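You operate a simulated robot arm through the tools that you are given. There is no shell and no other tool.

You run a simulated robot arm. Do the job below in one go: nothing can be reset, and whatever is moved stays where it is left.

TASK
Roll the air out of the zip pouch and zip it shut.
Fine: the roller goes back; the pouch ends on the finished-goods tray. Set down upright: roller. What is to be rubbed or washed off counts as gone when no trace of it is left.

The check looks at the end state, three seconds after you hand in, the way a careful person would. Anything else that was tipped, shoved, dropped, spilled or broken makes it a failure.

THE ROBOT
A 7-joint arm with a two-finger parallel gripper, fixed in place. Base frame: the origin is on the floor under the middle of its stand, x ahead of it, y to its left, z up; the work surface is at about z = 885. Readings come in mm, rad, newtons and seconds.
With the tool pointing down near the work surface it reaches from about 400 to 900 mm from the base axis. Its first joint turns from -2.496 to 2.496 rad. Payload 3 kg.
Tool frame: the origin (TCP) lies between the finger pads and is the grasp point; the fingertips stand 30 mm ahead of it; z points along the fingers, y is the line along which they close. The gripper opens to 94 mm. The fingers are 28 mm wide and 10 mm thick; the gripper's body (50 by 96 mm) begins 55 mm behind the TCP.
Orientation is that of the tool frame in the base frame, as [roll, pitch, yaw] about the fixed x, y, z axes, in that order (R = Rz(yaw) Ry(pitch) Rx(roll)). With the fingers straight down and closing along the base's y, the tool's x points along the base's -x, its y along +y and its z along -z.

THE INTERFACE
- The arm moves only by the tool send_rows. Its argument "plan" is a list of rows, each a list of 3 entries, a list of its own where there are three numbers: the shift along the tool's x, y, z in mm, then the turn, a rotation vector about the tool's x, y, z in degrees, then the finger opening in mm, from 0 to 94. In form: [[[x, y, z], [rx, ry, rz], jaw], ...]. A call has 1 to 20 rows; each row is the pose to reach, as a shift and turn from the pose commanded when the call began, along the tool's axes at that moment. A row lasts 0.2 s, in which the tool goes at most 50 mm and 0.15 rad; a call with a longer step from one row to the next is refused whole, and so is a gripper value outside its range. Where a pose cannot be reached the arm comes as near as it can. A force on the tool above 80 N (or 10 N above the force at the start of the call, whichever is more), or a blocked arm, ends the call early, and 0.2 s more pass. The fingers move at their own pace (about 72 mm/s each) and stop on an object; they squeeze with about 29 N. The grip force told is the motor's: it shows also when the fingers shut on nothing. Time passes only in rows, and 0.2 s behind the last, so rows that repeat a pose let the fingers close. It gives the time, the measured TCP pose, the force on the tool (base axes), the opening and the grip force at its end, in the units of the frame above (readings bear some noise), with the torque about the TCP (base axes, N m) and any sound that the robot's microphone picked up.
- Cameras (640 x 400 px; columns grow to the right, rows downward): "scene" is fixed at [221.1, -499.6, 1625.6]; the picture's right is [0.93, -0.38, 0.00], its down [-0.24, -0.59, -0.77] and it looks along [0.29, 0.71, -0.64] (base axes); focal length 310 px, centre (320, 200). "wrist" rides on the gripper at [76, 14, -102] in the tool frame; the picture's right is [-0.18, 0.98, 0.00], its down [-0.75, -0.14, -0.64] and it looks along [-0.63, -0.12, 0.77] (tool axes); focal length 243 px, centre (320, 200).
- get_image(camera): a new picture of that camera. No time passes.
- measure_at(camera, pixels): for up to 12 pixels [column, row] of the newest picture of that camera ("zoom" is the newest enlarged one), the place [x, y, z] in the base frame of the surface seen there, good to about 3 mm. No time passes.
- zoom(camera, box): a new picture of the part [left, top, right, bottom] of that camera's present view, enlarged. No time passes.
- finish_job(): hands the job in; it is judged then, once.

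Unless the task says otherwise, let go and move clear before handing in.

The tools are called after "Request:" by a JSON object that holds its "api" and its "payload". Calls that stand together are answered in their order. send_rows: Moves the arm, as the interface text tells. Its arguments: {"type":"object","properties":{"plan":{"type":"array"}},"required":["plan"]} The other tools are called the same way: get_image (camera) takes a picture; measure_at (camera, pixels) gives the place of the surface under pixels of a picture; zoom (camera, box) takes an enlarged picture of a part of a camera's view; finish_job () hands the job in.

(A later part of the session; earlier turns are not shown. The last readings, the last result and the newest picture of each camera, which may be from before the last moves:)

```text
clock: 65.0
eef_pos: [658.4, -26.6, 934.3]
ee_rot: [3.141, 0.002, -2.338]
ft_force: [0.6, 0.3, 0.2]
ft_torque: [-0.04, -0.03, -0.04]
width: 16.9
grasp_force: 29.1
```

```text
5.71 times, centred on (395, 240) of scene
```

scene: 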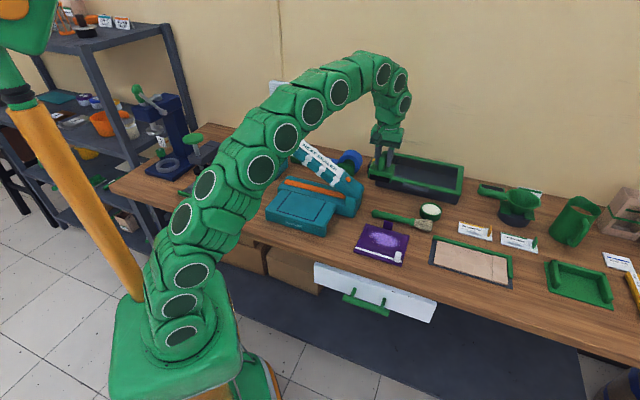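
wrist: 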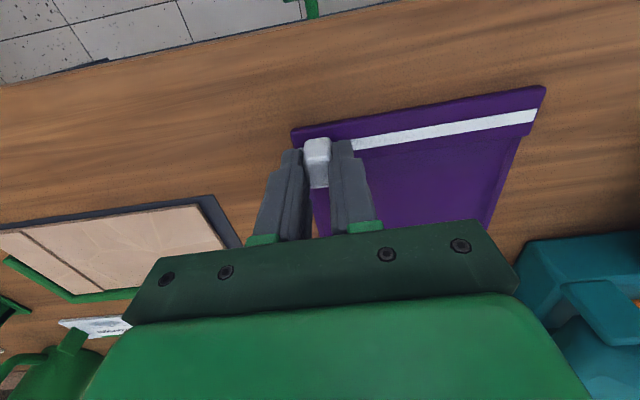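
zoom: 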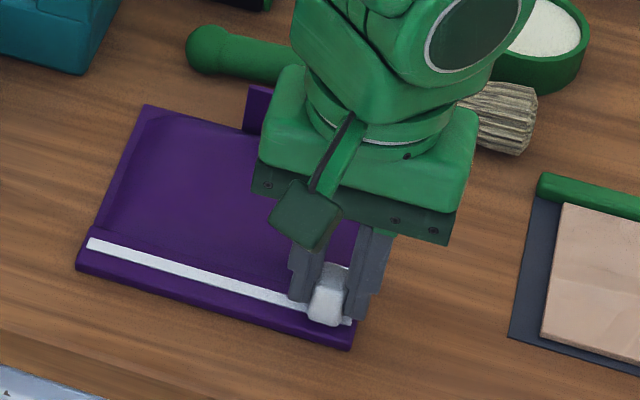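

Gripped at 16.9 mm. I'll try a short 10 mm slide toward the left end and see whether the slider moves on the strip without dragging the pouch.

Request:
{"api": "send_rows", "payload": {"plan": [[[0, 2, 0], [0, 0, 0], 5], [[0, 4, 0], [0, 0, 0], 5], [[0, 6, 0], [0, 0, 0], 5], [[0, 8, 0], [0, 0, 0], 5], [[0, 10, 0], [0, 0, 0], 5]]}}

Request:
{"api": "get_image", "payload": {"camera": "wrist"}}

Request:
{"api": "zoom", "payload": {"camera": "scene", "box": [350, 205, 440, 275]}}

```text
clock: 66.2
eef_pos: [650.8, -18.1, 935.1]
ee_rot: [3.138, 0.002, -2.341]
ft_force: [0.6, -0.1, 0.2]
ft_torque: [-0.04, 0.01, 0.01]
width: 17.0
grasp_force: 28.9
```

```text
taken
```

wrist: 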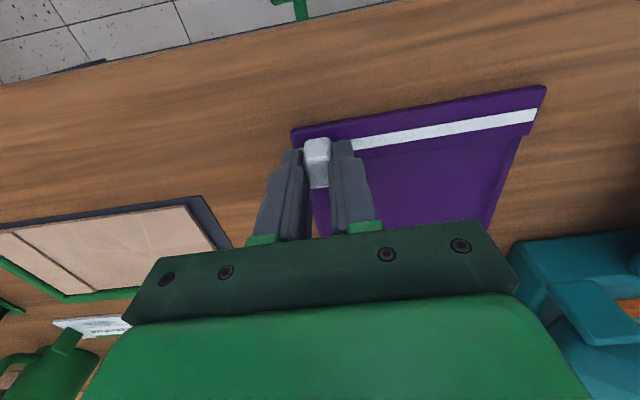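

```text
5.71 times, centred on (395, 240) of scene
```

zoom: 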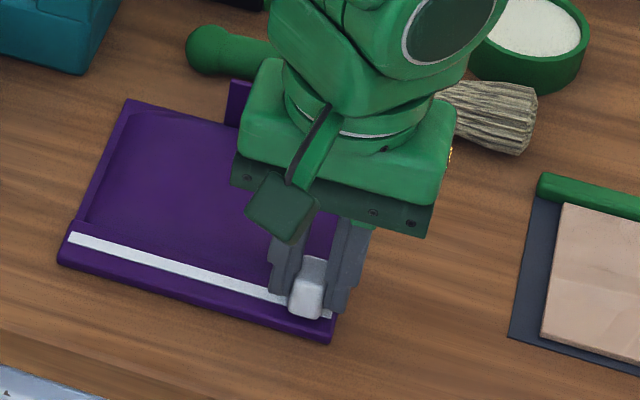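

The whole pouch was dragged along 10 mm, so the slider friction exceeds the pouch's grip on the table. I'll press down through the slider (~20 N) to pin the pouch while sliding.

Request:
{"api": "send_rows", "payload": {"plan": [[[0, 0, 1], [0, 0, 0], 5], [[0, 0, 2], [0, 0, 0], 5], [[0, 0, 3], [0, 0, 0], 5], [[0, 0, 3], [0, 0, 0], 5]]}}

```text
clock: 67.2
eef_pos: [651.2, -19.5, 931.3]
ee_rot: [-3.142, 0.004, -2.339]
ft_force: [1.1, 1.7, 21.9]
ft_torque: [0.03, -0.06, 0.02]
width: 16.8
grasp_force: 28.7
```

22 N down now. I'll slide 10 mm and look.

Request:
{"api": "send_rows", "payload": {"plan": [[[0, 2, 0], [0, 0, 0], 5], [[0, 4, 0], [0, 0, 0], 5], [[0, 6, 0], [0, 0, 0], 5], [[0, 8, 0], [0, 0, 0], 5], [[0, 10, 0], [0, 0, 0], 5]]}}

Request:
{"api": "zoom", "payload": {"camera": "scene", "box": [350, 205, 440, 275]}}

```text
clock: 68.4
eef_pos: [643.5, -12.3, 930.9]
ee_rot: [3.14, 0.002, -2.339]
ft_force: [2.7, -0.7, 15.9]
ft_torque: [-0.02, -0.09, -0.01]
width: 16.7
grasp_force: 29.1
```

```text
5.71 times, centred on (395, 240) of scene
```

zoom: 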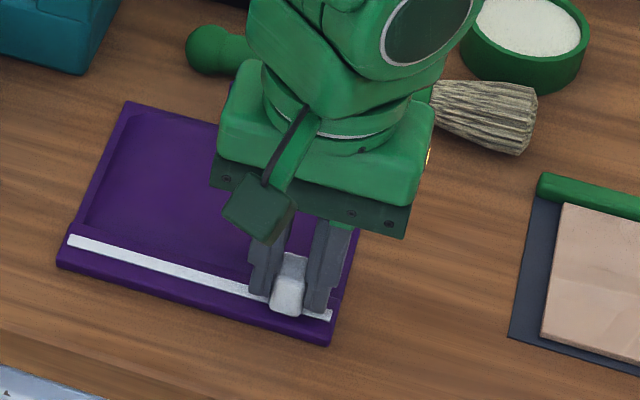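

The pouch stayed put (left corner still at zoom (57,267)) and the slider moved. I'll continue sliding 48 mm with the same downward press.

Request:
{"api": "send_rows", "payload": {"plan": [[[0, 3, 0.5], [0, 0, 0], 5], [[0, 6, 0.5], [0, 0, 0], 5], [[0, 9, 0.5], [0, 0, 0], 5], [[0, 12, 0.5], [0, 0, 0], 5], [[0, 15, 0.5], [0, 0, 0], 5], [[0, 18, 0.5], [0, 0, 0], 5], [[0, 21, 0.5], [0, 0, 0], 5], [[0, 24, 0.5], [0, 0, 0], 5], [[0, 27, 0.5], [0, 0, 0], 5], [[0, 30, 0.5], [0, 0, 0], 5]]}}

Request:
{"api": "zoom", "payload": {"camera": "scene", "box": [350, 205, 440, 275]}}

```text
clock: 70.6
eef_pos: [621.7, 8.4, 930.0]
ee_rot: [3.14, 0.003, -2.34]
ft_force: [0.6, -0.3, -0.4]
ft_torque: [0.0, 0.0, -0.02]
width: 16.8
grasp_force: 29.1
```

```text
5.71 times, centred on (395, 240) of scene
```

zoom: 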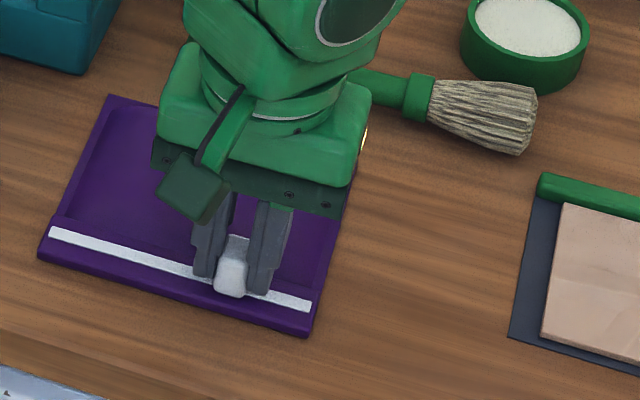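

Creep let the downward force fade, and the pouch slid ~9 mm before I stopped; the slider is now about 99 mm from the left end. I'll release, re-grip 6 mm higher, and press again with a steady downward ramp while sliding.

Request:
{"api": "send_rows", "payload": {"plan": [[[0, 0, 0], [0, 0, 0], 26], [[0, 0, 0], [0, 0, 0], 30], [[0, 0, -3], [0, 0, 0], 30], [[0, 0, -7], [0, 0, 0], 30], [[0, 0, -7], [0, 0, 0], 20], [[0, 0, -7], [0, 0, 0], 10], [[0, 0, -7], [0, 0, 0], 5], [[0, 0, -7], [0, 0, 0], 5]]}}

Request:
{"api": "zoom", "payload": {"camera": "scene", "box": [340, 205, 430, 275]}}

```text
clock: 72.4
eef_pos: [621.0, 8.6, 937.9]
ee_rot: [3.138, 0.0, -2.338]
ft_force: [-0.2, -0.3, 0.3]
ft_torque: [-0.02, -0.04, -0.02]
width: 16.8
grasp_force: 29.3
```

```text
5.71 times, centred on (385, 240) of scene
```

zoom: 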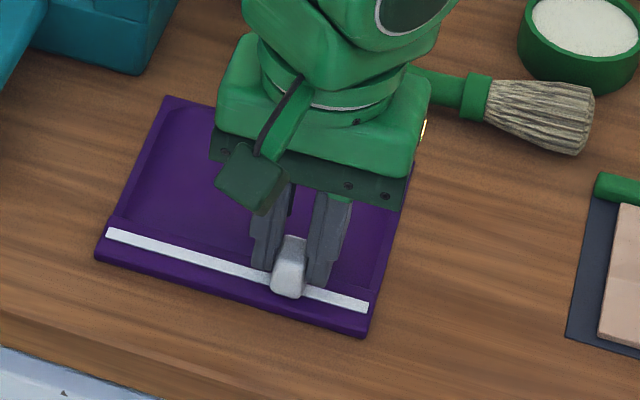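

Re-gripped at z≈938. Now I'll press to ~25 N and slide 32 mm with a gentle downward ramp to offset the creep.

Request:
{"api": "send_rows", "payload": {"plan": [[[0, 0, 1.5], [0, 0, 0], 5], [[0, 0, 3], [0, 0, 0], 5], [[0, 0, 3.8], [0, 0, 0], 5], [[0, 4, 4], [0, 0, 0], 5], [[0, 8, 4.2], [0, 0, 0], 5], [[0, 12, 4.4], [0, 0, 0], 5], [[0, 16, 4.6], [0, 0, 0], 5], [[0, 20, 4.8], [0, 0, 0], 5], [[0, 24, 5], [0, 0, 0], 5], [[0, 28, 5.2], [0, 0, 0], 5], [[0, 32, 5.4], [0, 0, 0], 5]]}}

Request:
{"api": "zoom", "payload": {"camera": "scene", "box": [340, 205, 430, 275]}}

```text
clock: 74.8
eef_pos: [597.1, 30.9, 932.4]
ee_rot: [3.141, 0.001, -2.339]
ft_force: [4.1, 3.7, 13.5]
ft_torque: [0.03, -0.17, -0.05]
width: 16.6
grasp_force: 29.3
```

```text
5.71 times, centred on (385, 240) of scene
```

zoom: 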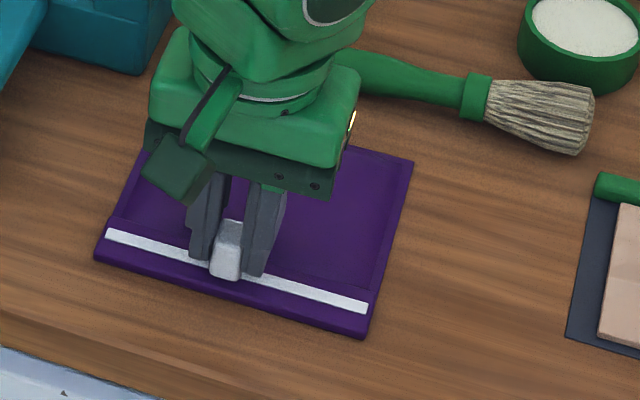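

The pouch stayed put and the slider is now ~66 mm from the left end. I'll re-grip higher again and continue, with a 1 mm trim toward +v to relieve the side load.

Request:
{"api": "send_rows", "payload": {"plan": [[[0, 0, -1], [0, 0, 0], 15], [[0, 0, -1], [0, 0, 0], 28], [[-1, 0, -4], [0, 0, 0], 30], [[-1, 0, -7], [0, 0, 0], 30], [[-1, 0, -7], [0, 0, 0], 20], [[-1, 0, -7], [0, 0, 0], 10], [[-1, 0, -7], [0, 0, 0], 5], [[-1, 0, -7], [0, 0, 0], 5]]}}

Request:
{"api": "zoom", "payload": {"camera": "scene", "box": [340, 205, 430, 275]}}

Request:
{"api": "get_image", "payload": {"camera": "wrist"}}

```text
clock: 76.6
eef_pos: [599.7, 31.7, 940.3]
ee_rot: [3.14, 0.003, -2.339]
ft_force: [0.7, 0.1, 0.0]
ft_torque: [-0.02, 0.05, -0.02]
width: 16.7
grasp_force: 29.2
```

```text
5.71 times, centred on (385, 240) of scene
```

zoom: 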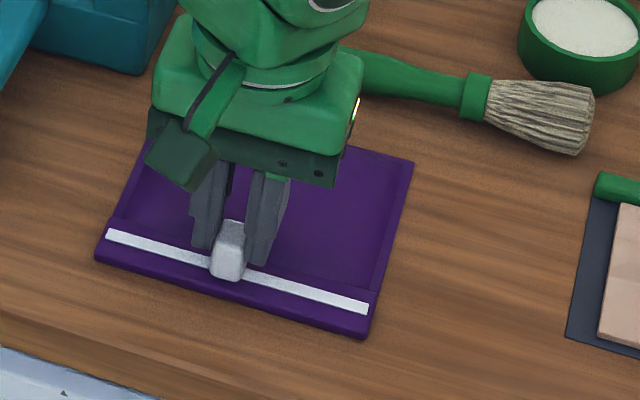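

```text
taken
```

wrist: 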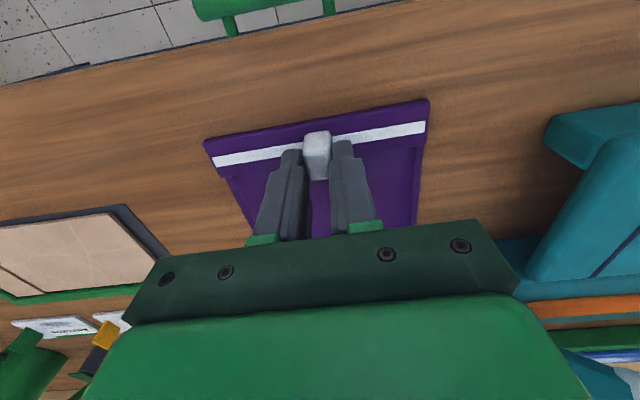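

Re-gripped at z≈940 with the pouch unmoved. I'll press and slide another 30 mm.

Request:
{"api": "send_rows", "payload": {"plan": [[[0, 0, 1.5], [0, 0, 0], 5], [[0, 0, 3], [0, 0, 0], 5], [[0, 0, 4], [0, 0, 0], 5], [[0, 4, 4.3], [0, 0, 0], 5], [[0, 8, 4.6], [0, 0, 0], 5], [[0, 12, 4.9], [0, 0, 0], 5], [[0, 16, 5.2], [0, 0, 0], 5], [[0, 20, 5.5], [0, 0, 0], 5], [[0, 24, 5.8], [0, 0, 0], 5], [[0, 28, 6.1], [0, 0, 0], 5], [[0, 31, 6.4], [0, 0, 0], 5]]}}

Request:
{"api": "zoom", "payload": {"camera": "scene", "box": [340, 205, 430, 275]}}

Request:
{"api": "get_image", "payload": {"camera": "wrist"}}

```text
clock: 79.0
eef_pos: [577.6, 51.9, 933.6]
ee_rot: [3.139, 0.002, -2.339]
ft_force: [2.7, 0.7, 22.0]
ft_torque: [-0.05, -0.05, 0.05]
width: 16.9
grasp_force: 28.9
```

```text
5.71 times, centred on (385, 240) of scene
```

zoom: 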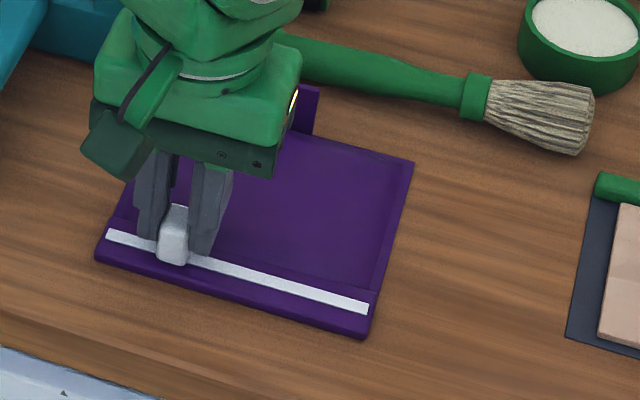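

```text
taken
```

wrist: 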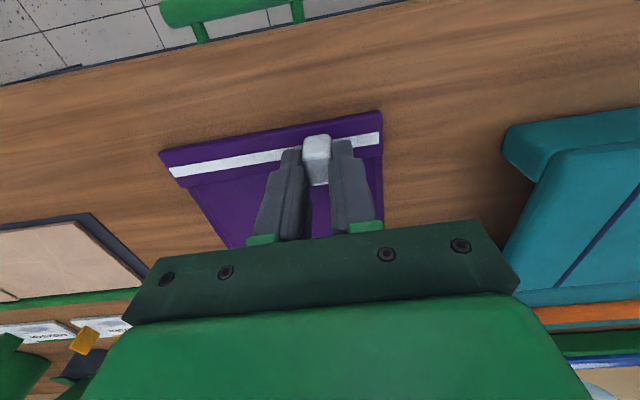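

The slider is ~35 mm from the left end, pouch unmoved, 22 N press. I'll continue 20 mm more.

Request:
{"api": "send_rows", "payload": {"plan": [[[0, 4, 0.4], [0, 0, 0], 5], [[0, 8, 0.7], [0, 0, 0], 5], [[0, 12, 1], [0, 0, 0], 5], [[0, 16, 1.3], [0, 0, 0], 5], [[0, 20, 1.6], [0, 0, 0], 5]]}}

Request:
{"api": "zoom", "payload": {"camera": "scene", "box": [340, 205, 430, 275]}}

Request:
{"api": "zoom", "payload": {"camera": "wrist", "box": [140, 80, 420, 250]}}

```text
clock: 80.2
eef_pos: [562.9, 67.2, 932.4]
ee_rot: [3.139, 0.001, -2.339]
ft_force: [-0.3, -1.3, 20.5]
ft_torque: [-0.17, 0.04, 0.0]
width: 16.7
grasp_force: 29.6
```

```text
5.71 times, centred on (385, 240) of scene
```

zoom: 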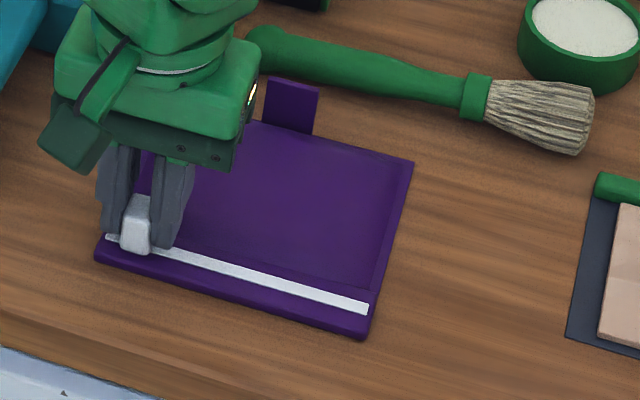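

```text
2.29 times, centred on (280, 165) of wrist
```

zoom: 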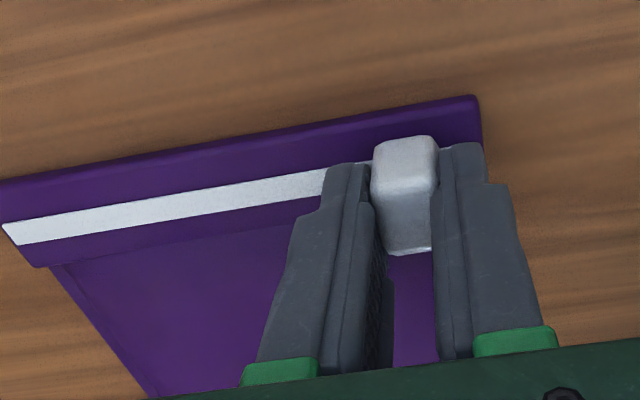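

The slider is ~15 mm from the strip's left end; the mirror of its start would be ~12 mm. I'll slide a few more mm watching for the end stop.

Request:
{"api": "send_rows", "payload": {"plan": [[[0, 1.5, 0.3], [0, 0, 0], 5], [[0, 3, 0.5], [0, 0, 0], 5], [[0, 4.5, 0.7], [0, 0, 0], 5], [[0, 6, 0.9], [0, 0, 0], 5]]}}

Request:
{"api": "zoom", "payload": {"camera": "scene", "box": [340, 205, 430, 275]}}

Request:
{"api": "zoom", "payload": {"camera": "wrist", "box": [140, 80, 420, 250]}}

```text
clock: 81.2
eef_pos: [558.3, 71.5, 930.7]
ee_rot: [3.138, 0.002, -2.341]
ft_force: [6.0, -5.9, 20.0]
ft_torque: [-0.34, -0.12, -0.01]
width: 16.5
grasp_force: 28.8
```

```text
5.71 times, centred on (385, 240) of scene
```

zoom: 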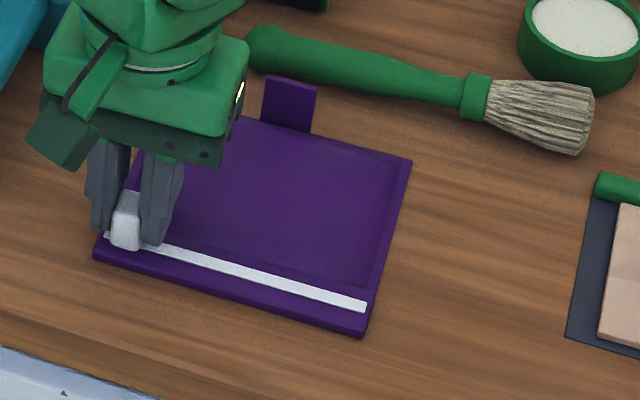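

```text
2.29 times, centred on (280, 165) of wrist
```

zoom: 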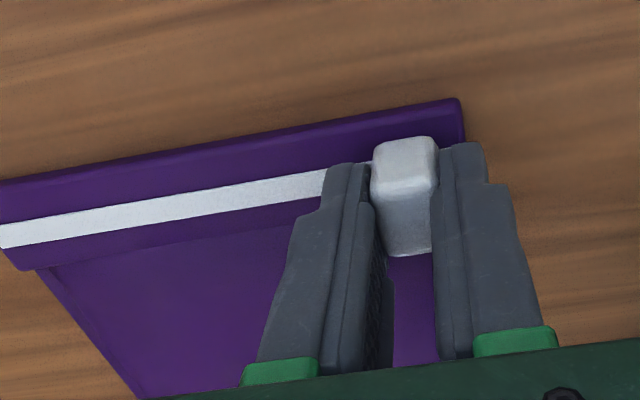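

A sideways reaction of ~8 N appeared and the slider is ~11 mm from the strip end, mirroring its start: the zip is at its closed stop. I'll ease off, open and lift clear.

Request:
{"api": "send_rows", "payload": {"plan": [[[0, -0.8, -1.5], [0, 0, 0], 5], [[0, -0.8, -2.5], [0, 0, 0], 10], [[0, -0.8, -2.5], [0, 0, 0], 28], [[0, -0.8, -2.5], [0, 0, 0], 30], [[0, -0.8, -15], [0, 0, 0], 30], [[0, -0.8, -45], [0, 0, 0], 40], [[0, -0.8, -85], [0, 0, 0], 60], [[0, -0.8, -125], [0, 0, 0], 60], [[0, -0.8, -125], [0, 0, 0], 60]]}}

Request:
{"api": "get_image", "payload": {"camera": "scene"}}

Request:
{"api": "zoom", "payload": {"camera": "scene", "box": [345, 210, 420, 270]}}

Request:
{"api": "get_image", "payload": {"camera": "wrist"}}

```text
clock: 83.2
eef_pos: [558.7, 70.7, 1057.5]
ee_rot: [3.138, 0.002, -2.339]
ft_force: [0.6, -0.4, -0.6]
ft_torque: [-0.01, 0.02, 0.01]
width: 60.0
grasp_force: 0.1
```

```text
taken
```

scene: 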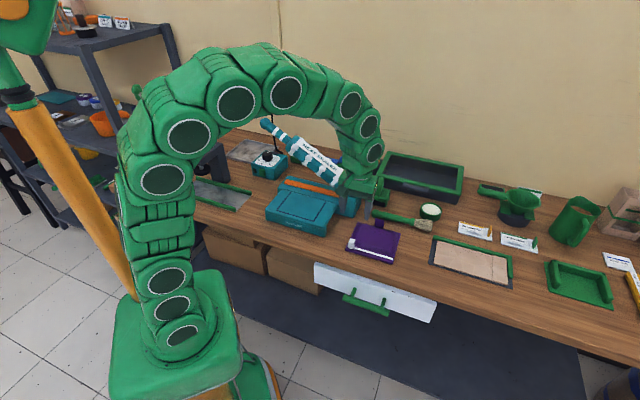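

```text
6.67 times, centred on (382, 240) of scene
```

zoom: 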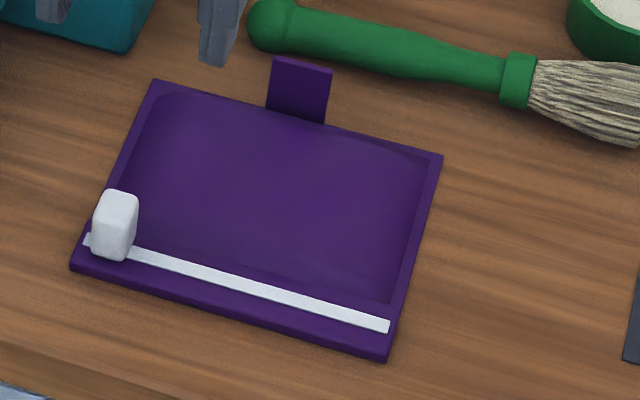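

```text
taken
```

wrist: 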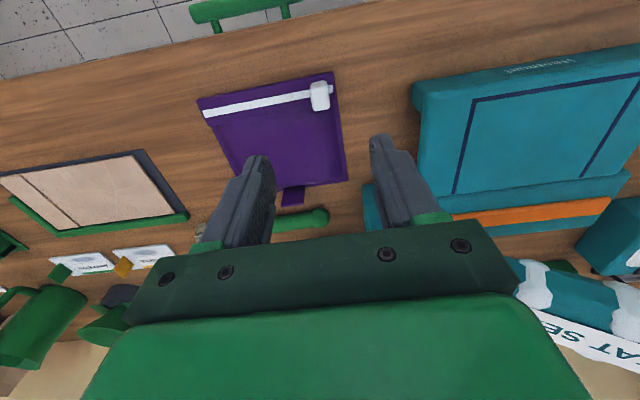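

The zip slider is at the left end and the pouch is otherwise unmoved. Next I'll measure the tab (scene zoom corners (275,58)–(325,122)) for pickup, plus the tray region.

Request:
{"api": "measure_at", "payload": {"camera": "zoom", "pixels": [[277, 62], [330, 72], [270, 100], [322, 115], [300, 65], [298, 85], [157, 83], [438, 158], [76, 262], [385, 355], [88, 240], [115, 198]]}}

Request:
{"api": "zoom", "payload": {"camera": "wrist", "box": [180, 60, 400, 230]}}

```text
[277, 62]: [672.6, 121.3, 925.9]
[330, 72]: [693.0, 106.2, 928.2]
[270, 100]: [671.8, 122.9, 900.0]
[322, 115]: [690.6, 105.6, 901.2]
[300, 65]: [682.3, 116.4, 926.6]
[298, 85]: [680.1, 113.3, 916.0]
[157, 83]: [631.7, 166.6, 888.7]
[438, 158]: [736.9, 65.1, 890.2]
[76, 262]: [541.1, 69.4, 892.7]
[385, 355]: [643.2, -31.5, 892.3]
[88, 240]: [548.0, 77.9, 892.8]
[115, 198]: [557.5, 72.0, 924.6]
```

```text
2.35 times, centred on (290, 145) of wrist
```

zoom: 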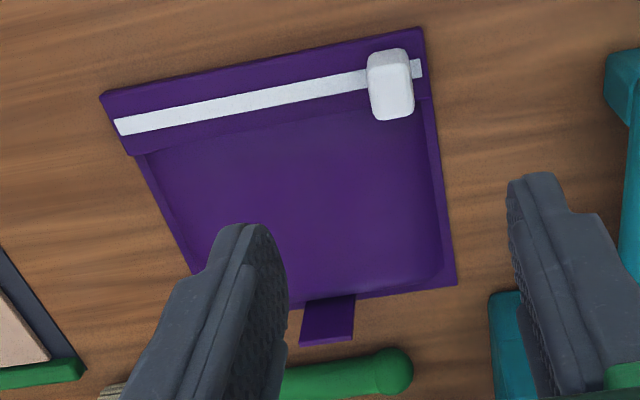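

The tab's mid is about (682,114) with top z≈928. I need the clearance to the brush handle behind it, so I'll measure brush points and the tray surroundings.

Request:
{"api": "zoom", "payload": {"camera": "scene", "box": [365, 200, 425, 240]}}

Request:
{"api": "measure_at", "payload": {"camera": "zoom", "pixels": [[85, 140], [120, 140], [90, 170], [100, 120], [160, 140], [160, 165], [200, 150], [200, 185], [260, 165], [260, 200], [165, 215], [60, 150]]}}

```text
10.00 times, centred on (395, 220) of scene
```

zoom: 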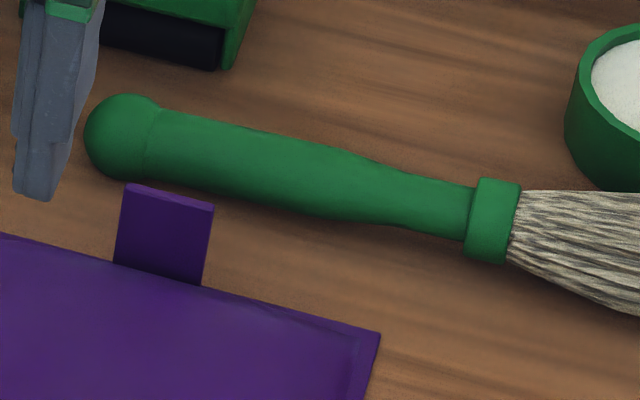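

```text
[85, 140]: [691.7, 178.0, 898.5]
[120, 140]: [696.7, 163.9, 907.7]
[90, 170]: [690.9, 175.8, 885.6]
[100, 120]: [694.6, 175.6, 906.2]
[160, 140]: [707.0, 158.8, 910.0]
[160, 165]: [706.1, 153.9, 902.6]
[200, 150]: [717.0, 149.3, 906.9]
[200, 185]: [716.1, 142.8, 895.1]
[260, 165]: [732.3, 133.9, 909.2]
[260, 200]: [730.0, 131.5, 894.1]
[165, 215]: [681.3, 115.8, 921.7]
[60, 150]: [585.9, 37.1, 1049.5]
```

Tab center is about (683.5,115.4), 40 mm clear of the brush handle. I'll go above it and turn the tool 90° so the fingers close across the tab.

Request:
{"api": "send_rows", "payload": {"plan": [[[-10, -5, 0], [0, 0, 7.5], 60], [[-20, -10, 0], [0, 0, 15], 60], [[-30, -15, 0], [0, 0, 22.5], 60], [[-40, -20, 0], [0, 0, 30], 60], [[-50, -25, 0], [0, 0, 37.5], 60], [[-60, -30, 0], [0, 0, 45], 60], [[-70, -35, 0], [0, 0, 52.5], 60], [[-80, -40, 0], [0, 0, 60], 60], [[-90, -45, 0], [0, 0, 67.5], 60], [[-100, -50, 0], [0, 0, 75], 60], [[-110, -55, 0], [0, 0, 82.5], 60], [[-119, -58.7, 0], [0, 0, 90], 60], [[-119, -58.7, 0], [0, 0, 90], 60], [[-119, -58.7, 0], [0, 0, 90], 60]]}}

Request:
{"api": "get_image", "payload": {"camera": "wrist"}}

Request:
{"api": "zoom", "payload": {"camera": "wrist", "box": [220, 30, 420, 190]}}

```text
clock: 86.2
eef_pos: [684.2, 115.2, 1056.8]
ee_rot: [3.14, -0.002, 2.373]
ft_force: [-0.1, -0.2, -1.3]
ft_torque: [0.0, -0.02, -0.03]
width: 60.1
grasp_force: 0.1
```

```text
taken
```

wrist: 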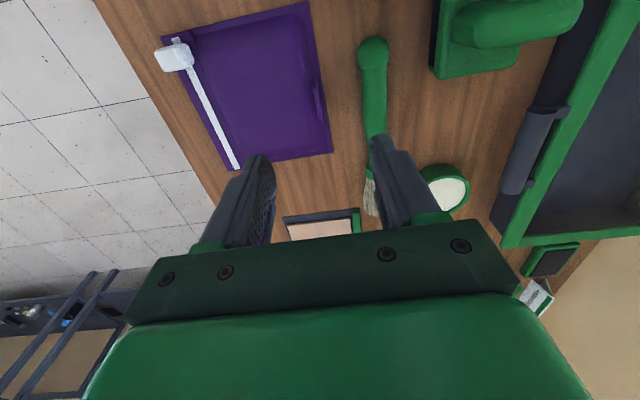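

```text
2.50 times, centred on (320, 110) of wrist
```

zoom: 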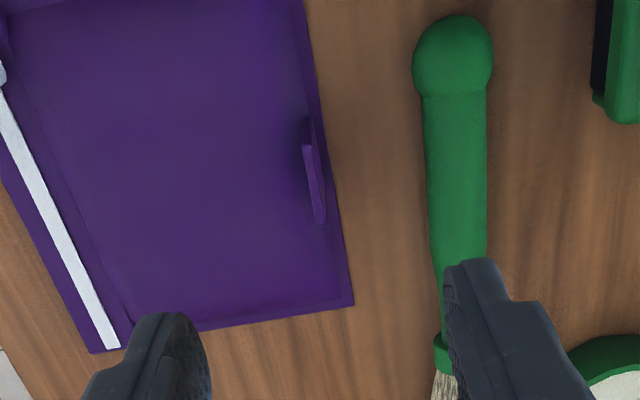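

The tab appears edge-on near zoom (314,183) while the pinch line projects to (320,187), so it is within ~2 mm. I'll measure it to confirm.

Request:
{"api": "measure_at", "payload": {"camera": "zoom", "pixels": [[307, 150], [313, 180], [320, 212], [305, 130], [316, 180], [310, 180], [330, 180], [300, 180], [430, 150], [425, 200], [348, 302], [100, 347]]}}

```text
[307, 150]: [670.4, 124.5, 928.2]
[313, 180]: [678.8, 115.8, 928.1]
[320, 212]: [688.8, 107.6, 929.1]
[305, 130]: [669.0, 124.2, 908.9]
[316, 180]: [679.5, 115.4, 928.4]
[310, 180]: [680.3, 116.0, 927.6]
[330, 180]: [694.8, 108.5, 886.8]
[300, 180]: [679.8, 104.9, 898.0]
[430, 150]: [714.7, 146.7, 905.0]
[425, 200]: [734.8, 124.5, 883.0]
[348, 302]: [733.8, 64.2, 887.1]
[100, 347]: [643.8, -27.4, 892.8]
```

Tab top center is (680,115.8), so I'll trim by (+3.5,-2.5) mm and descend with jaws at 36 until the fingertips are ~5 mm above the pouch surface.

Request:
{"api": "send_rows", "payload": {"plan": [[[3.5, -2.5, 30], [0, 0, 0], 45], [[3.5, -2.5, 60], [0, 0, 0], 38], [[3.5, -2.5, 85], [0, 0, 0], 36], [[3.5, -2.5, 102], [0, 0, 0], 36], [[3.5, -2.5, 113], [0, 0, 0], 36], [[3.5, -2.5, 119], [0, 0, 0], 36], [[3.5, -2.5, 122], [0, 0, 0], 36], [[3.5, -2.5, 122], [0, 0, 0], 36]]}}

Request:
{"api": "get_image", "payload": {"camera": "wrist"}}

Request:
{"api": "zoom", "payload": {"camera": "scene", "box": [345, 190, 435, 260]}}

```text
clock: 88.0
eef_pos: [681.0, 117.4, 934.0]
ee_rot: [3.141, -0.002, 2.373]
ft_force: [-1.2, 0.0, 0.1]
ft_torque: [0.03, 0.0, -0.01]
width: 35.9
grasp_force: 0.1
```

```text
taken
```

wrist: 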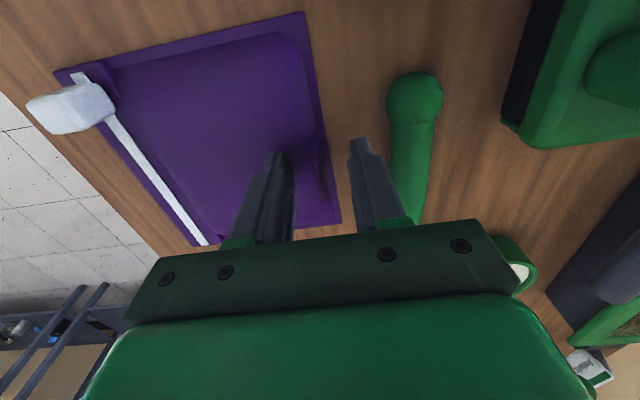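

```text
5.71 times, centred on (390, 225) of scene
```

zoom: 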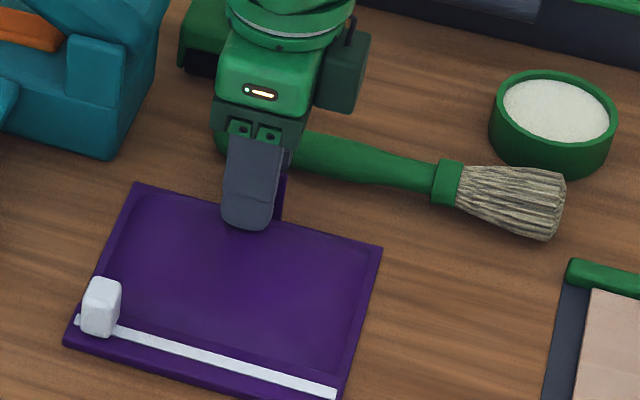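

The fingers straddle the tab (front finger at scene zoom (250,190), tab edge visible at (285,195)). I'll close on it.

Request:
{"api": "send_rows", "payload": {"plan": [[[0, 0, 0], [0, 0, 0], 24], [[0, 0, 0], [0, 0, 0], 12], [[0, 0, 0], [0, 0, 0], 4], [[0, 0, 0], [0, 0, 0], 0], [[0, 0, 0], [0, 0, 0], 0], [[0, 0, 0], [0, 0, 0], 0]]}}

Request:
{"api": "get_image", "payload": {"camera": "wrist"}}

```text
clock: 89.4
eef_pos: [680.2, 116.1, 934.8]
ee_rot: [3.14, -0.002, 2.373]
ft_force: [2.0, 0.1, 1.7]
ft_torque: [-0.09, -0.02, 0.08]
width: 4.1
grasp_force: 28.4
```

```text
taken
```

wrist: 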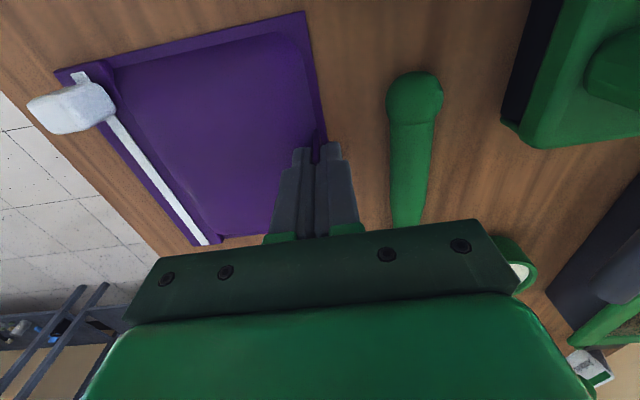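

The tab (4.1 mm thick) is gripped. I'll lift slowly by 30 mm and check the pouch hangs level and secure.

Request:
{"api": "send_rows", "payload": {"plan": [[[0, 0, -3], [0, 0, 0], 0], [[0, 0, -8], [0, 0, 0], 0], [[0, 0, -15], [0, 0, 0], 0], [[0, 0, -22], [0, 0, 0], 0], [[0, 0, -30], [0, 0, 0], 0], [[0, 0, -30], [0, 0, 0], 0]]}}

Request:
{"api": "get_image", "payload": {"camera": "wrist"}}

Request:
{"api": "zoom", "payload": {"camera": "scene", "box": [345, 190, 435, 260]}}

```text
clock: 90.8
eef_pos: [680.1, 116.0, 963.7]
ee_rot: [3.139, -0.002, 2.373]
ft_force: [-0.4, -0.3, -1.6]
ft_torque: [0.02, -0.08, -0.01]
width: 4.0
grasp_force: 28.7
```

```text
taken
```

wrist: 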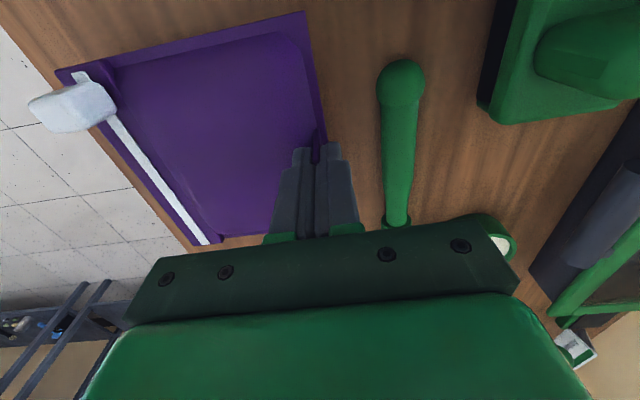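

```text
5.71 times, centred on (390, 225) of scene
```

zoom: 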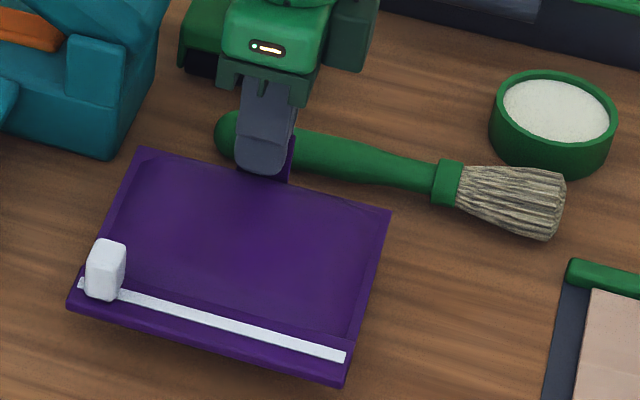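

The pouch hangs level and rigid (≈1.6 N). I'll lift it to z≈1120 and start carrying it back toward the base while turning it, keeping far from the sealer lever.

Request:
{"api": "send_rows", "payload": {"plan": [[[0, 0, -30], [0, 0, 0], 0], [[0, 0, -60], [0, 0, 0], 0], [[0, 0, -90], [0, 0, 0], 0], [[0, 0, -120], [0, 0, 0], 0], [[0, 0, -150], [0, 0, 0], 0], [[5, -15, -158], [0, 0, -5], 0], [[12, -31, -163], [0, 0, -10], 0], [[18, -47, -168], [0, 0, -16], 0], [[24, -63, -173], [0, 0, -22], 0], [[30, -79, -177], [0, 0, -28], 0], [[36, -95, -181], [0, 0, -34], 0], [[42, -110, -185], [0, 0, -39], 0], [[47, -124, -187], [0, 0, -44], 0], [[47, -124, -187], [0, 0, -44], 0]]}}

Request:
{"api": "get_image", "payload": {"camera": "scene"}}

Request:
{"api": "get_image", "payload": {"camera": "wrist"}}

```text
clock: 93.8
eef_pos: [560.3, 57.6, 1149.8]
ee_rot: [3.139, 0.0, -3.14]
ft_force: [0.0, 0.4, -0.9]
ft_torque: [0.03, 0.0, -0.03]
width: 4.2
grasp_force: 29.2
```

```text
taken
```

scene: 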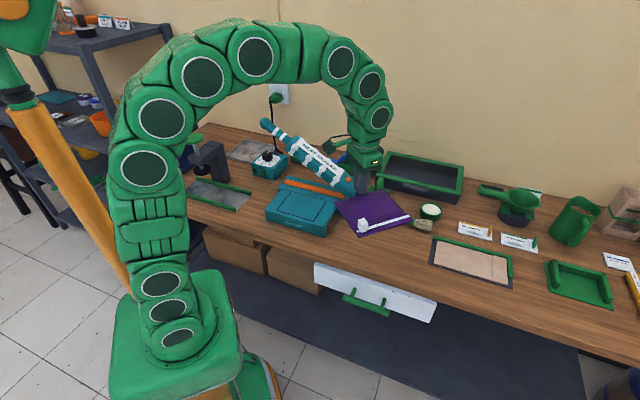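

```text
taken
```

wrist: 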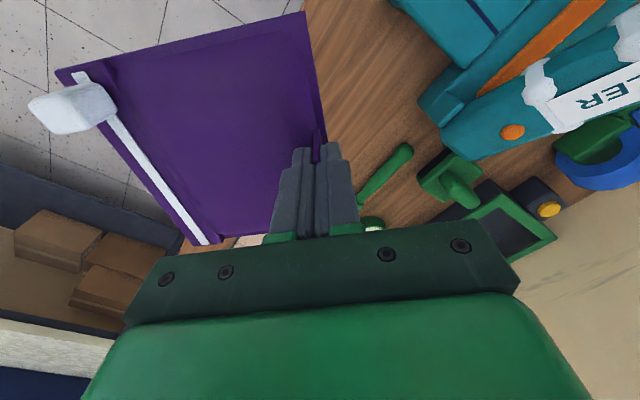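

Carry is steady. I'll continue around at radius ~500 mm, rising to z≈1270 while turning the pouch another 91°.

Request:
{"api": "send_rows", "payload": {"plan": [[[12, 7, -9], [0, 0, -7], 0], [[25, 13, -18], [0, 0, -14], 0], [[37, 20, -28], [0, 0, -21], 0], [[49, 26, -37], [0, 0, -28], 0], [[62, 32, -46], [0, 0, -35], 0], [[74, 39, -55], [0, 0, -42], 0], [[84, 54, -65], [0, 0, -49], 0], [[92, 78, -74], [0, 0, -56], 0], [[100, 103, -84], [0, 0, -63], 0], [[107, 128, -93], [0, 0, -70], 0], [[115, 153, -102], [0, 0, -77], 0], [[122, 178, -111], [0, 0, -84], 0], [[130, 202, -120], [0, 0, -91], 0], [[130, 202, -120], [0, 0, -91], 0]]}}

Request:
{"api": "get_image", "payload": {"camera": "scene"}}

Request:
{"api": "get_image", "payload": {"camera": "wrist"}}

```text
clock: 96.8
eef_pos: [429.7, 262.3, 1271.5]
ee_rot: [3.142, 0.001, -1.553]
ft_force: [0.5, -0.3, -0.9]
ft_torque: [0.01, 0.04, 0.03]
width: 4.3
grasp_force: 29.2
```

```text
taken
```

scene: 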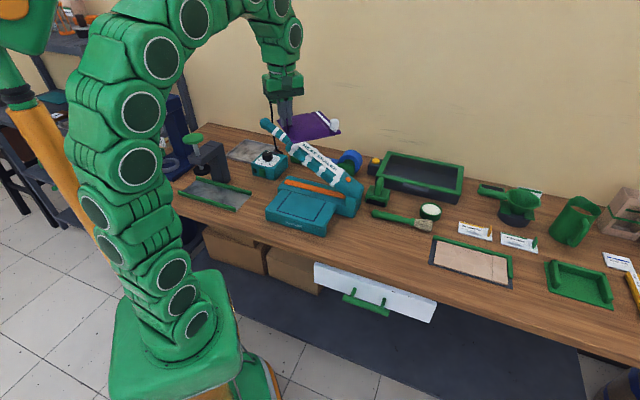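

```text
taken
```

wrist: 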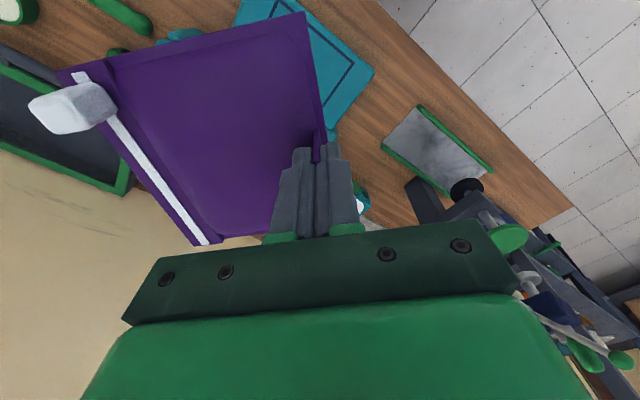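

The pouch is held steady above the lever height. The metal tray is visible in the scene around (250,150), so I'll zoom and measure its corners precisely.

Request:
{"api": "zoom", "payload": {"camera": "scene", "box": [215, 125, 295, 185]}}

```text
6.67 times, centred on (255, 155) of scene
```

zoom: 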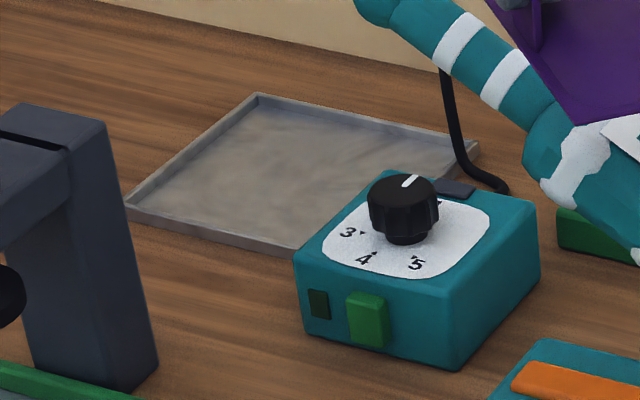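

Request:
{"api": "measure_at", "payload": {"camera": "zoom", "pixels": [[126, 202], [256, 95], [477, 148], [292, 248], [132, 195], [258, 105], [465, 150], [290, 238], [280, 170], [375, 180], [295, 262], [535, 205]]}}

Request:
{"api": "measure_at", "payload": {"camera": "zoom", "pixels": [[453, 95], [460, 140], [490, 185], [405, 180], [95, 120], [60, 200], [140, 300], [450, 175], [300, 320], [455, 365], [200, 190], [320, 130]]}}

```text
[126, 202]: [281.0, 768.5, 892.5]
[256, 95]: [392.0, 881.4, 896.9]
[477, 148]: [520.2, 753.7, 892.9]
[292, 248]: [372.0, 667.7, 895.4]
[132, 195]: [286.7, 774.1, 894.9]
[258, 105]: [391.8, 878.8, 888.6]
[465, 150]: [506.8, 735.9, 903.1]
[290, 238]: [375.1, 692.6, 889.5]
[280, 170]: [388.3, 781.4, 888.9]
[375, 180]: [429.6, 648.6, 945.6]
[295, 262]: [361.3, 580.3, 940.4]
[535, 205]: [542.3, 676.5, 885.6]
```

```text
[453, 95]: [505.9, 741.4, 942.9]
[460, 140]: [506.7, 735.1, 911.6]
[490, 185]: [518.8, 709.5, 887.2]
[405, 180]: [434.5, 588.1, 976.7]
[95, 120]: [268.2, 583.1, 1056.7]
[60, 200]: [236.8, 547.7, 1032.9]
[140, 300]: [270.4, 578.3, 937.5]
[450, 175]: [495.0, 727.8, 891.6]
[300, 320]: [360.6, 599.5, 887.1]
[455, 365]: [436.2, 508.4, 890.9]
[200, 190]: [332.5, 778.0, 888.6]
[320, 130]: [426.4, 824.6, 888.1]
```

The tray is about 180×165 mm: u from -331 to -150, v from 740 to 905 in bench axes, floor z≈888.7, with the cable at its back right corner. I'll carry the pouch around to above the press (high), fully turned so the tab faces the robot.

Request:
{"api": "send_rows", "payload": {"plan": [[[-20, 18, -3], [0, 0, -6.5], 0], [[-40, 36, -6], [0, 0, -13], 0], [[-60, 54, -9], [0, 0, -19.5], 0], [[-80, 73, -12], [0, 0, -26], 0], [[-100, 91, -14], [0, 0, -32.5], 0], [[-120, 109, -16], [0, 0, -39], 0], [[-140, 127, -18], [0, 0, -45], 0], [[-162, 148, -15], [0, 0, -45], 0], [[-184, 169, -12], [0, 0, -45], 0], [[-206, 191, -9], [0, 0, -45], 0], [[-228, 212, -6], [0, 0, -45], 0], [[-250, 233, -3], [0, 0, -45], 0], [[-272, 254, 0], [0, 0, -45], 0], [[-272, 254, 0], [0, 0, -45], 0]]}}

Request:
{"api": "get_image", "payload": {"camera": "scene"}}

Request:
{"api": "get_image", "payload": {"camera": "wrist"}}

```text
clock: 99.8
eef_pos: [170.6, 527.6, 1273.0]
ee_rot: [-3.141, 0.002, -0.77]
ft_force: [0.6, -0.5, -1.6]
ft_torque: [-0.03, 0.07, -0.02]
width: 4.0
grasp_force: 28.9
```

```text
taken
```

scene: 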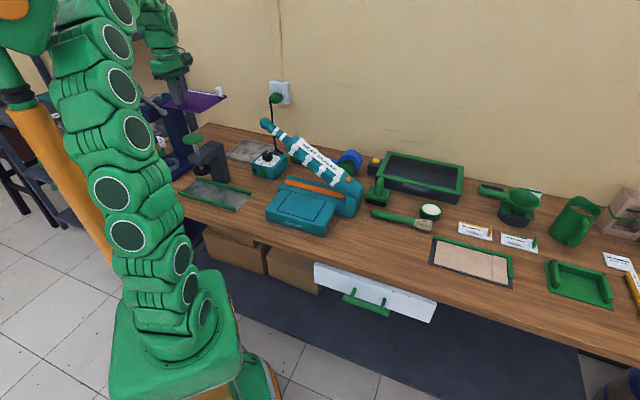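

```text
taken
```

wrist: 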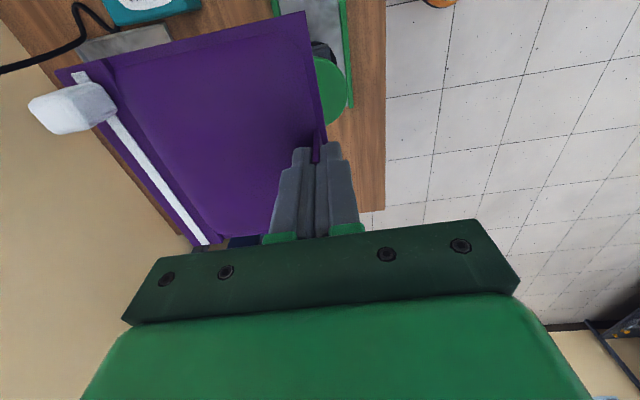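

The pouch is above the press with the tab toward the robot. I'll now move out over the tray along an arc that descends to z≈1033.

Request:
{"api": "send_rows", "payload": {"plan": [[[0, -25, 8], [0, 0, 0], 0], [[0, -55, 25], [0, 0, 0], 0], [[0, -85, 50], [0, 0, 0], 0], [[0, -115, 77], [0, 0, 0], 0], [[0, -140, 103], [0, 0, 0], 0], [[0, -165, 128], [0, 0, 0], 0], [[-1, -190, 152], [0, 0, 0], 0], [[-1, -212, 175], [0, 0, 0], 0], [[-1, -232, 198], [0, 0, 0], 0], [[-1, -247, 220], [0, 0, 0], 0], [[-1, -257, 238], [0, 0, 0], 0], [[-1, -257, 238], [0, 0, 0], 0], [[-1, -257, 238], [0, 0, 0], 0]]}}

Request:
{"api": "get_image", "payload": {"camera": "scene"}}

Request:
{"api": "get_image", "payload": {"camera": "wrist"}}

Request:
{"api": "zoom", "payload": {"camera": "scene", "box": [190, 90, 310, 190]}}

```text
clock: 102.6
eef_pos: [349.9, 714.2, 1036.0]
ee_rot: [-3.139, 0.003, -0.768]
ft_force: [0.0, -0.9, -0.3]
ft_torque: [-0.04, 0.05, 0.02]
width: 4.1
grasp_force: 28.9
```

```text
taken
```

scene: 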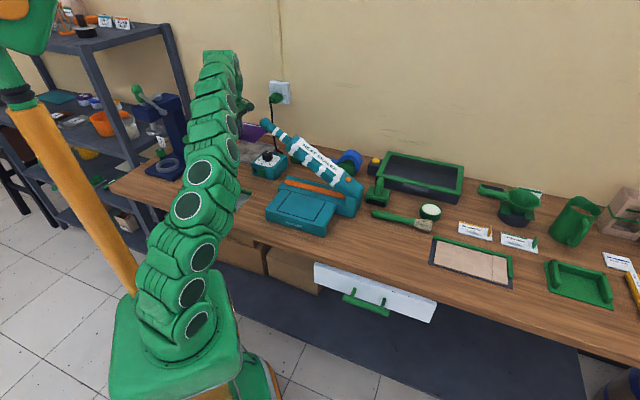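

```text
taken
```

wrist: 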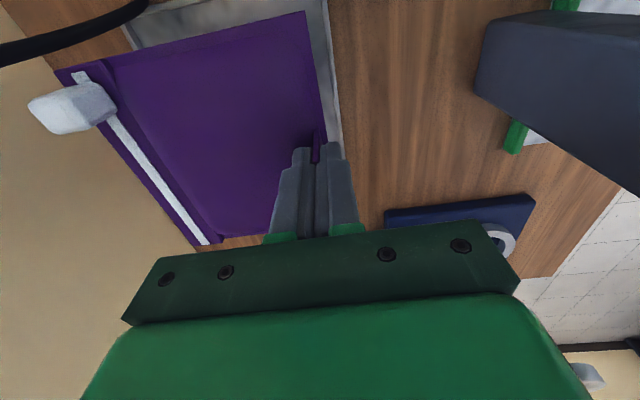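

```text
4.00 times, centred on (250, 140) of scene
```

zoom: 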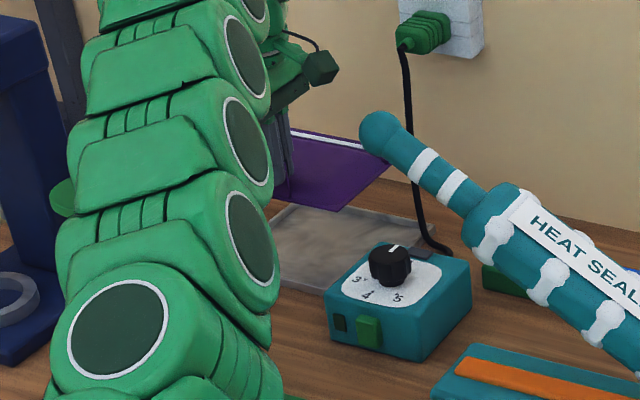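

The pouch is positioned over the tray (wrist shows the tray's front rim at (335,60) and right side at (210,8) around it). I'll lower to just above the tray floor.

Request:
{"api": "send_rows", "payload": {"plan": [[[0, 0, 25], [0, 0, 0], 0], [[0, 0, 48], [0, 0, 0], 0], [[0, 0, 66], [0, 0, 0], 0], [[0, 0, 80], [0, 0, 0], 0], [[0, 0, 88], [0, 0, 0], 0], [[0, 0, 91], [0, 0, 0], 0], [[0, 0, 91], [0, 0, 0], 0]]}}

Request:
{"api": "get_image", "payload": {"camera": "wrist"}}

Request:
{"api": "zoom", "payload": {"camera": "scene", "box": [190, 90, 310, 190]}}

```text
clock: 104.2
eef_pos: [348.5, 716.2, 943.8]
ee_rot: [-3.138, 0.003, -0.768]
ft_force: [-1.0, -0.3, -0.9]
ft_torque: [-0.04, 0.08, -0.01]
width: 4.3
grasp_force: 29.1
```

```text
taken
```

wrist: 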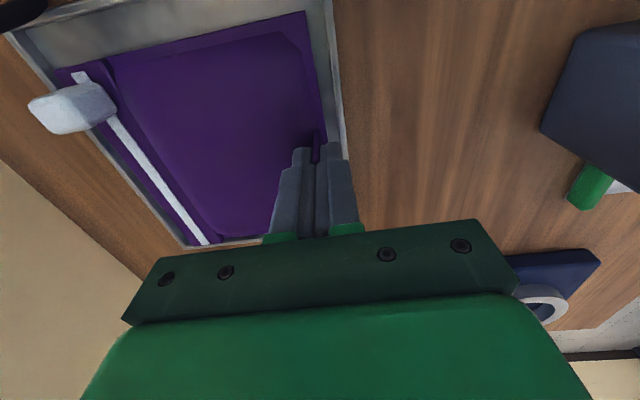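

```text
4.00 times, centred on (250, 140) of scene
```

zoom: 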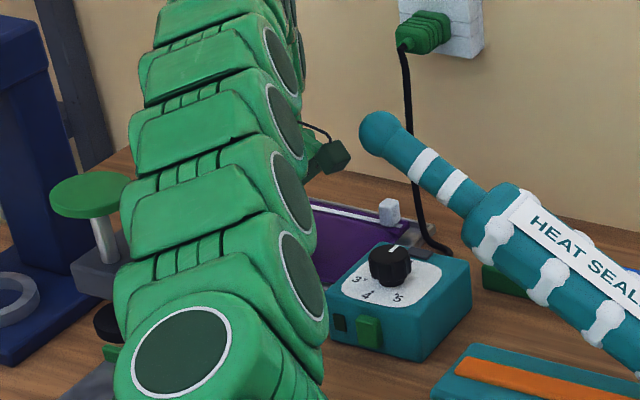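

The pouch is inside the tray outline but closer to the back rim; I'll shift it 4 mm toward me and 3 mm right, then lower 1 mm per row until it rests.

Request:
{"api": "send_rows", "payload": {"plan": [[[1.5, 2, 0], [0, 0, 0], 0], [[3, 4, 0], [0, 0, 0], 0], [[3, 4, 1], [0, 0, 0], 0], [[3, 4, 2], [0, 0, 0], 0], [[3, 4, 3], [0, 0, 0], 0], [[3, 4, 4], [0, 0, 0], 0], [[3, 4, 4], [0, 0, 0], 0]]}}

Request:
{"api": "get_image", "payload": {"camera": "wrist"}}

```text
clock: 105.8
eef_pos: [348.7, 711.0, 940.8]
ee_rot: [-3.139, 0.003, -0.768]
ft_force: [1.0, -0.1, -0.3]
ft_torque: [-0.02, 0.08, 0.04]
width: 4.2
grasp_force: 29.0
```

```text
taken
```

wrist: 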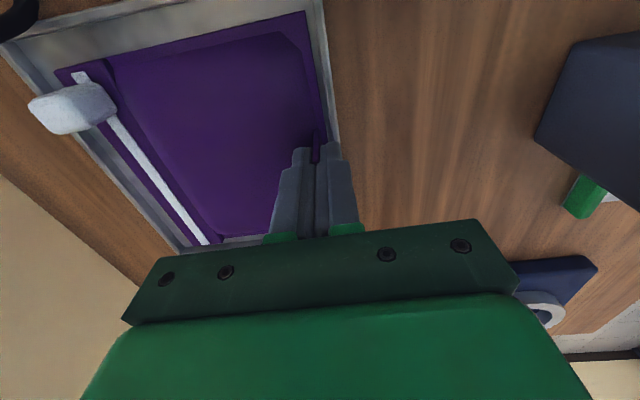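

Well placed inside the rims now, still ~2 mm up. I'll lower further until contact.

Request:
{"api": "send_rows", "payload": {"plan": [[[0, 0, 0.8], [0, 0, 0], 0], [[0, 0, 1.6], [0, 0, 0], 0], [[0, 0, 2.4], [0, 0, 0], 0], [[0, 0, 2.4], [0, 0, 0], 0]]}}

```text
clock: 106.8
eef_pos: [348.5, 710.2, 937.1]
ee_rot: [-3.138, 0.004, -0.769]
ft_force: [2.6, 4.0, 14.5]
ft_torque: [0.15, 0.03, -0.05]
width: 4.3
grasp_force: 29.3
```

The pouch rests on the tray floor (≈15 N contact). I'll ease off, open the jaws and lift clear.

Request:
{"api": "send_rows", "payload": {"plan": [[[0, 0, -1.2], [0, 0, 0], 0], [[0, 0, -1.4], [0, 0, 0], 8], [[0, 0, -1.4], [0, 0, 0], 18], [[0, 0, -1.4], [0, 0, 0], 26], [[0, 0, -1.4], [0, 0, 0], 30], [[0, 0, -1.4], [0, 0, 0], 30]]}}

Request:
{"api": "get_image", "payload": {"camera": "wrist"}}

```text
clock: 108.2
eef_pos: [348.5, 709.7, 939.7]
ee_rot: [-3.14, 0.001, -0.769]
ft_force: [-0.3, -0.2, -0.1]
ft_torque: [0.01, -0.03, 0.0]
width: 30.0
grasp_force: 0.1
```

```text
taken
```

wrist: 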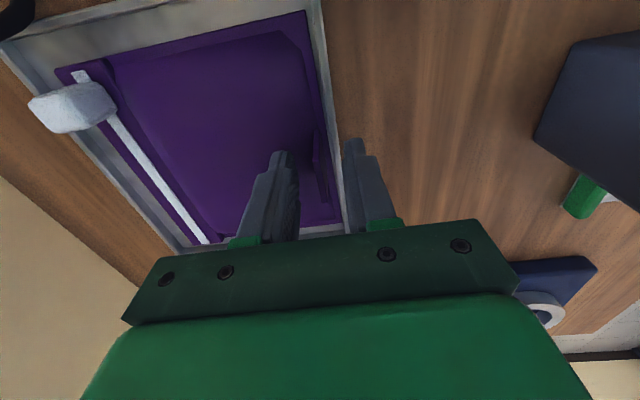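

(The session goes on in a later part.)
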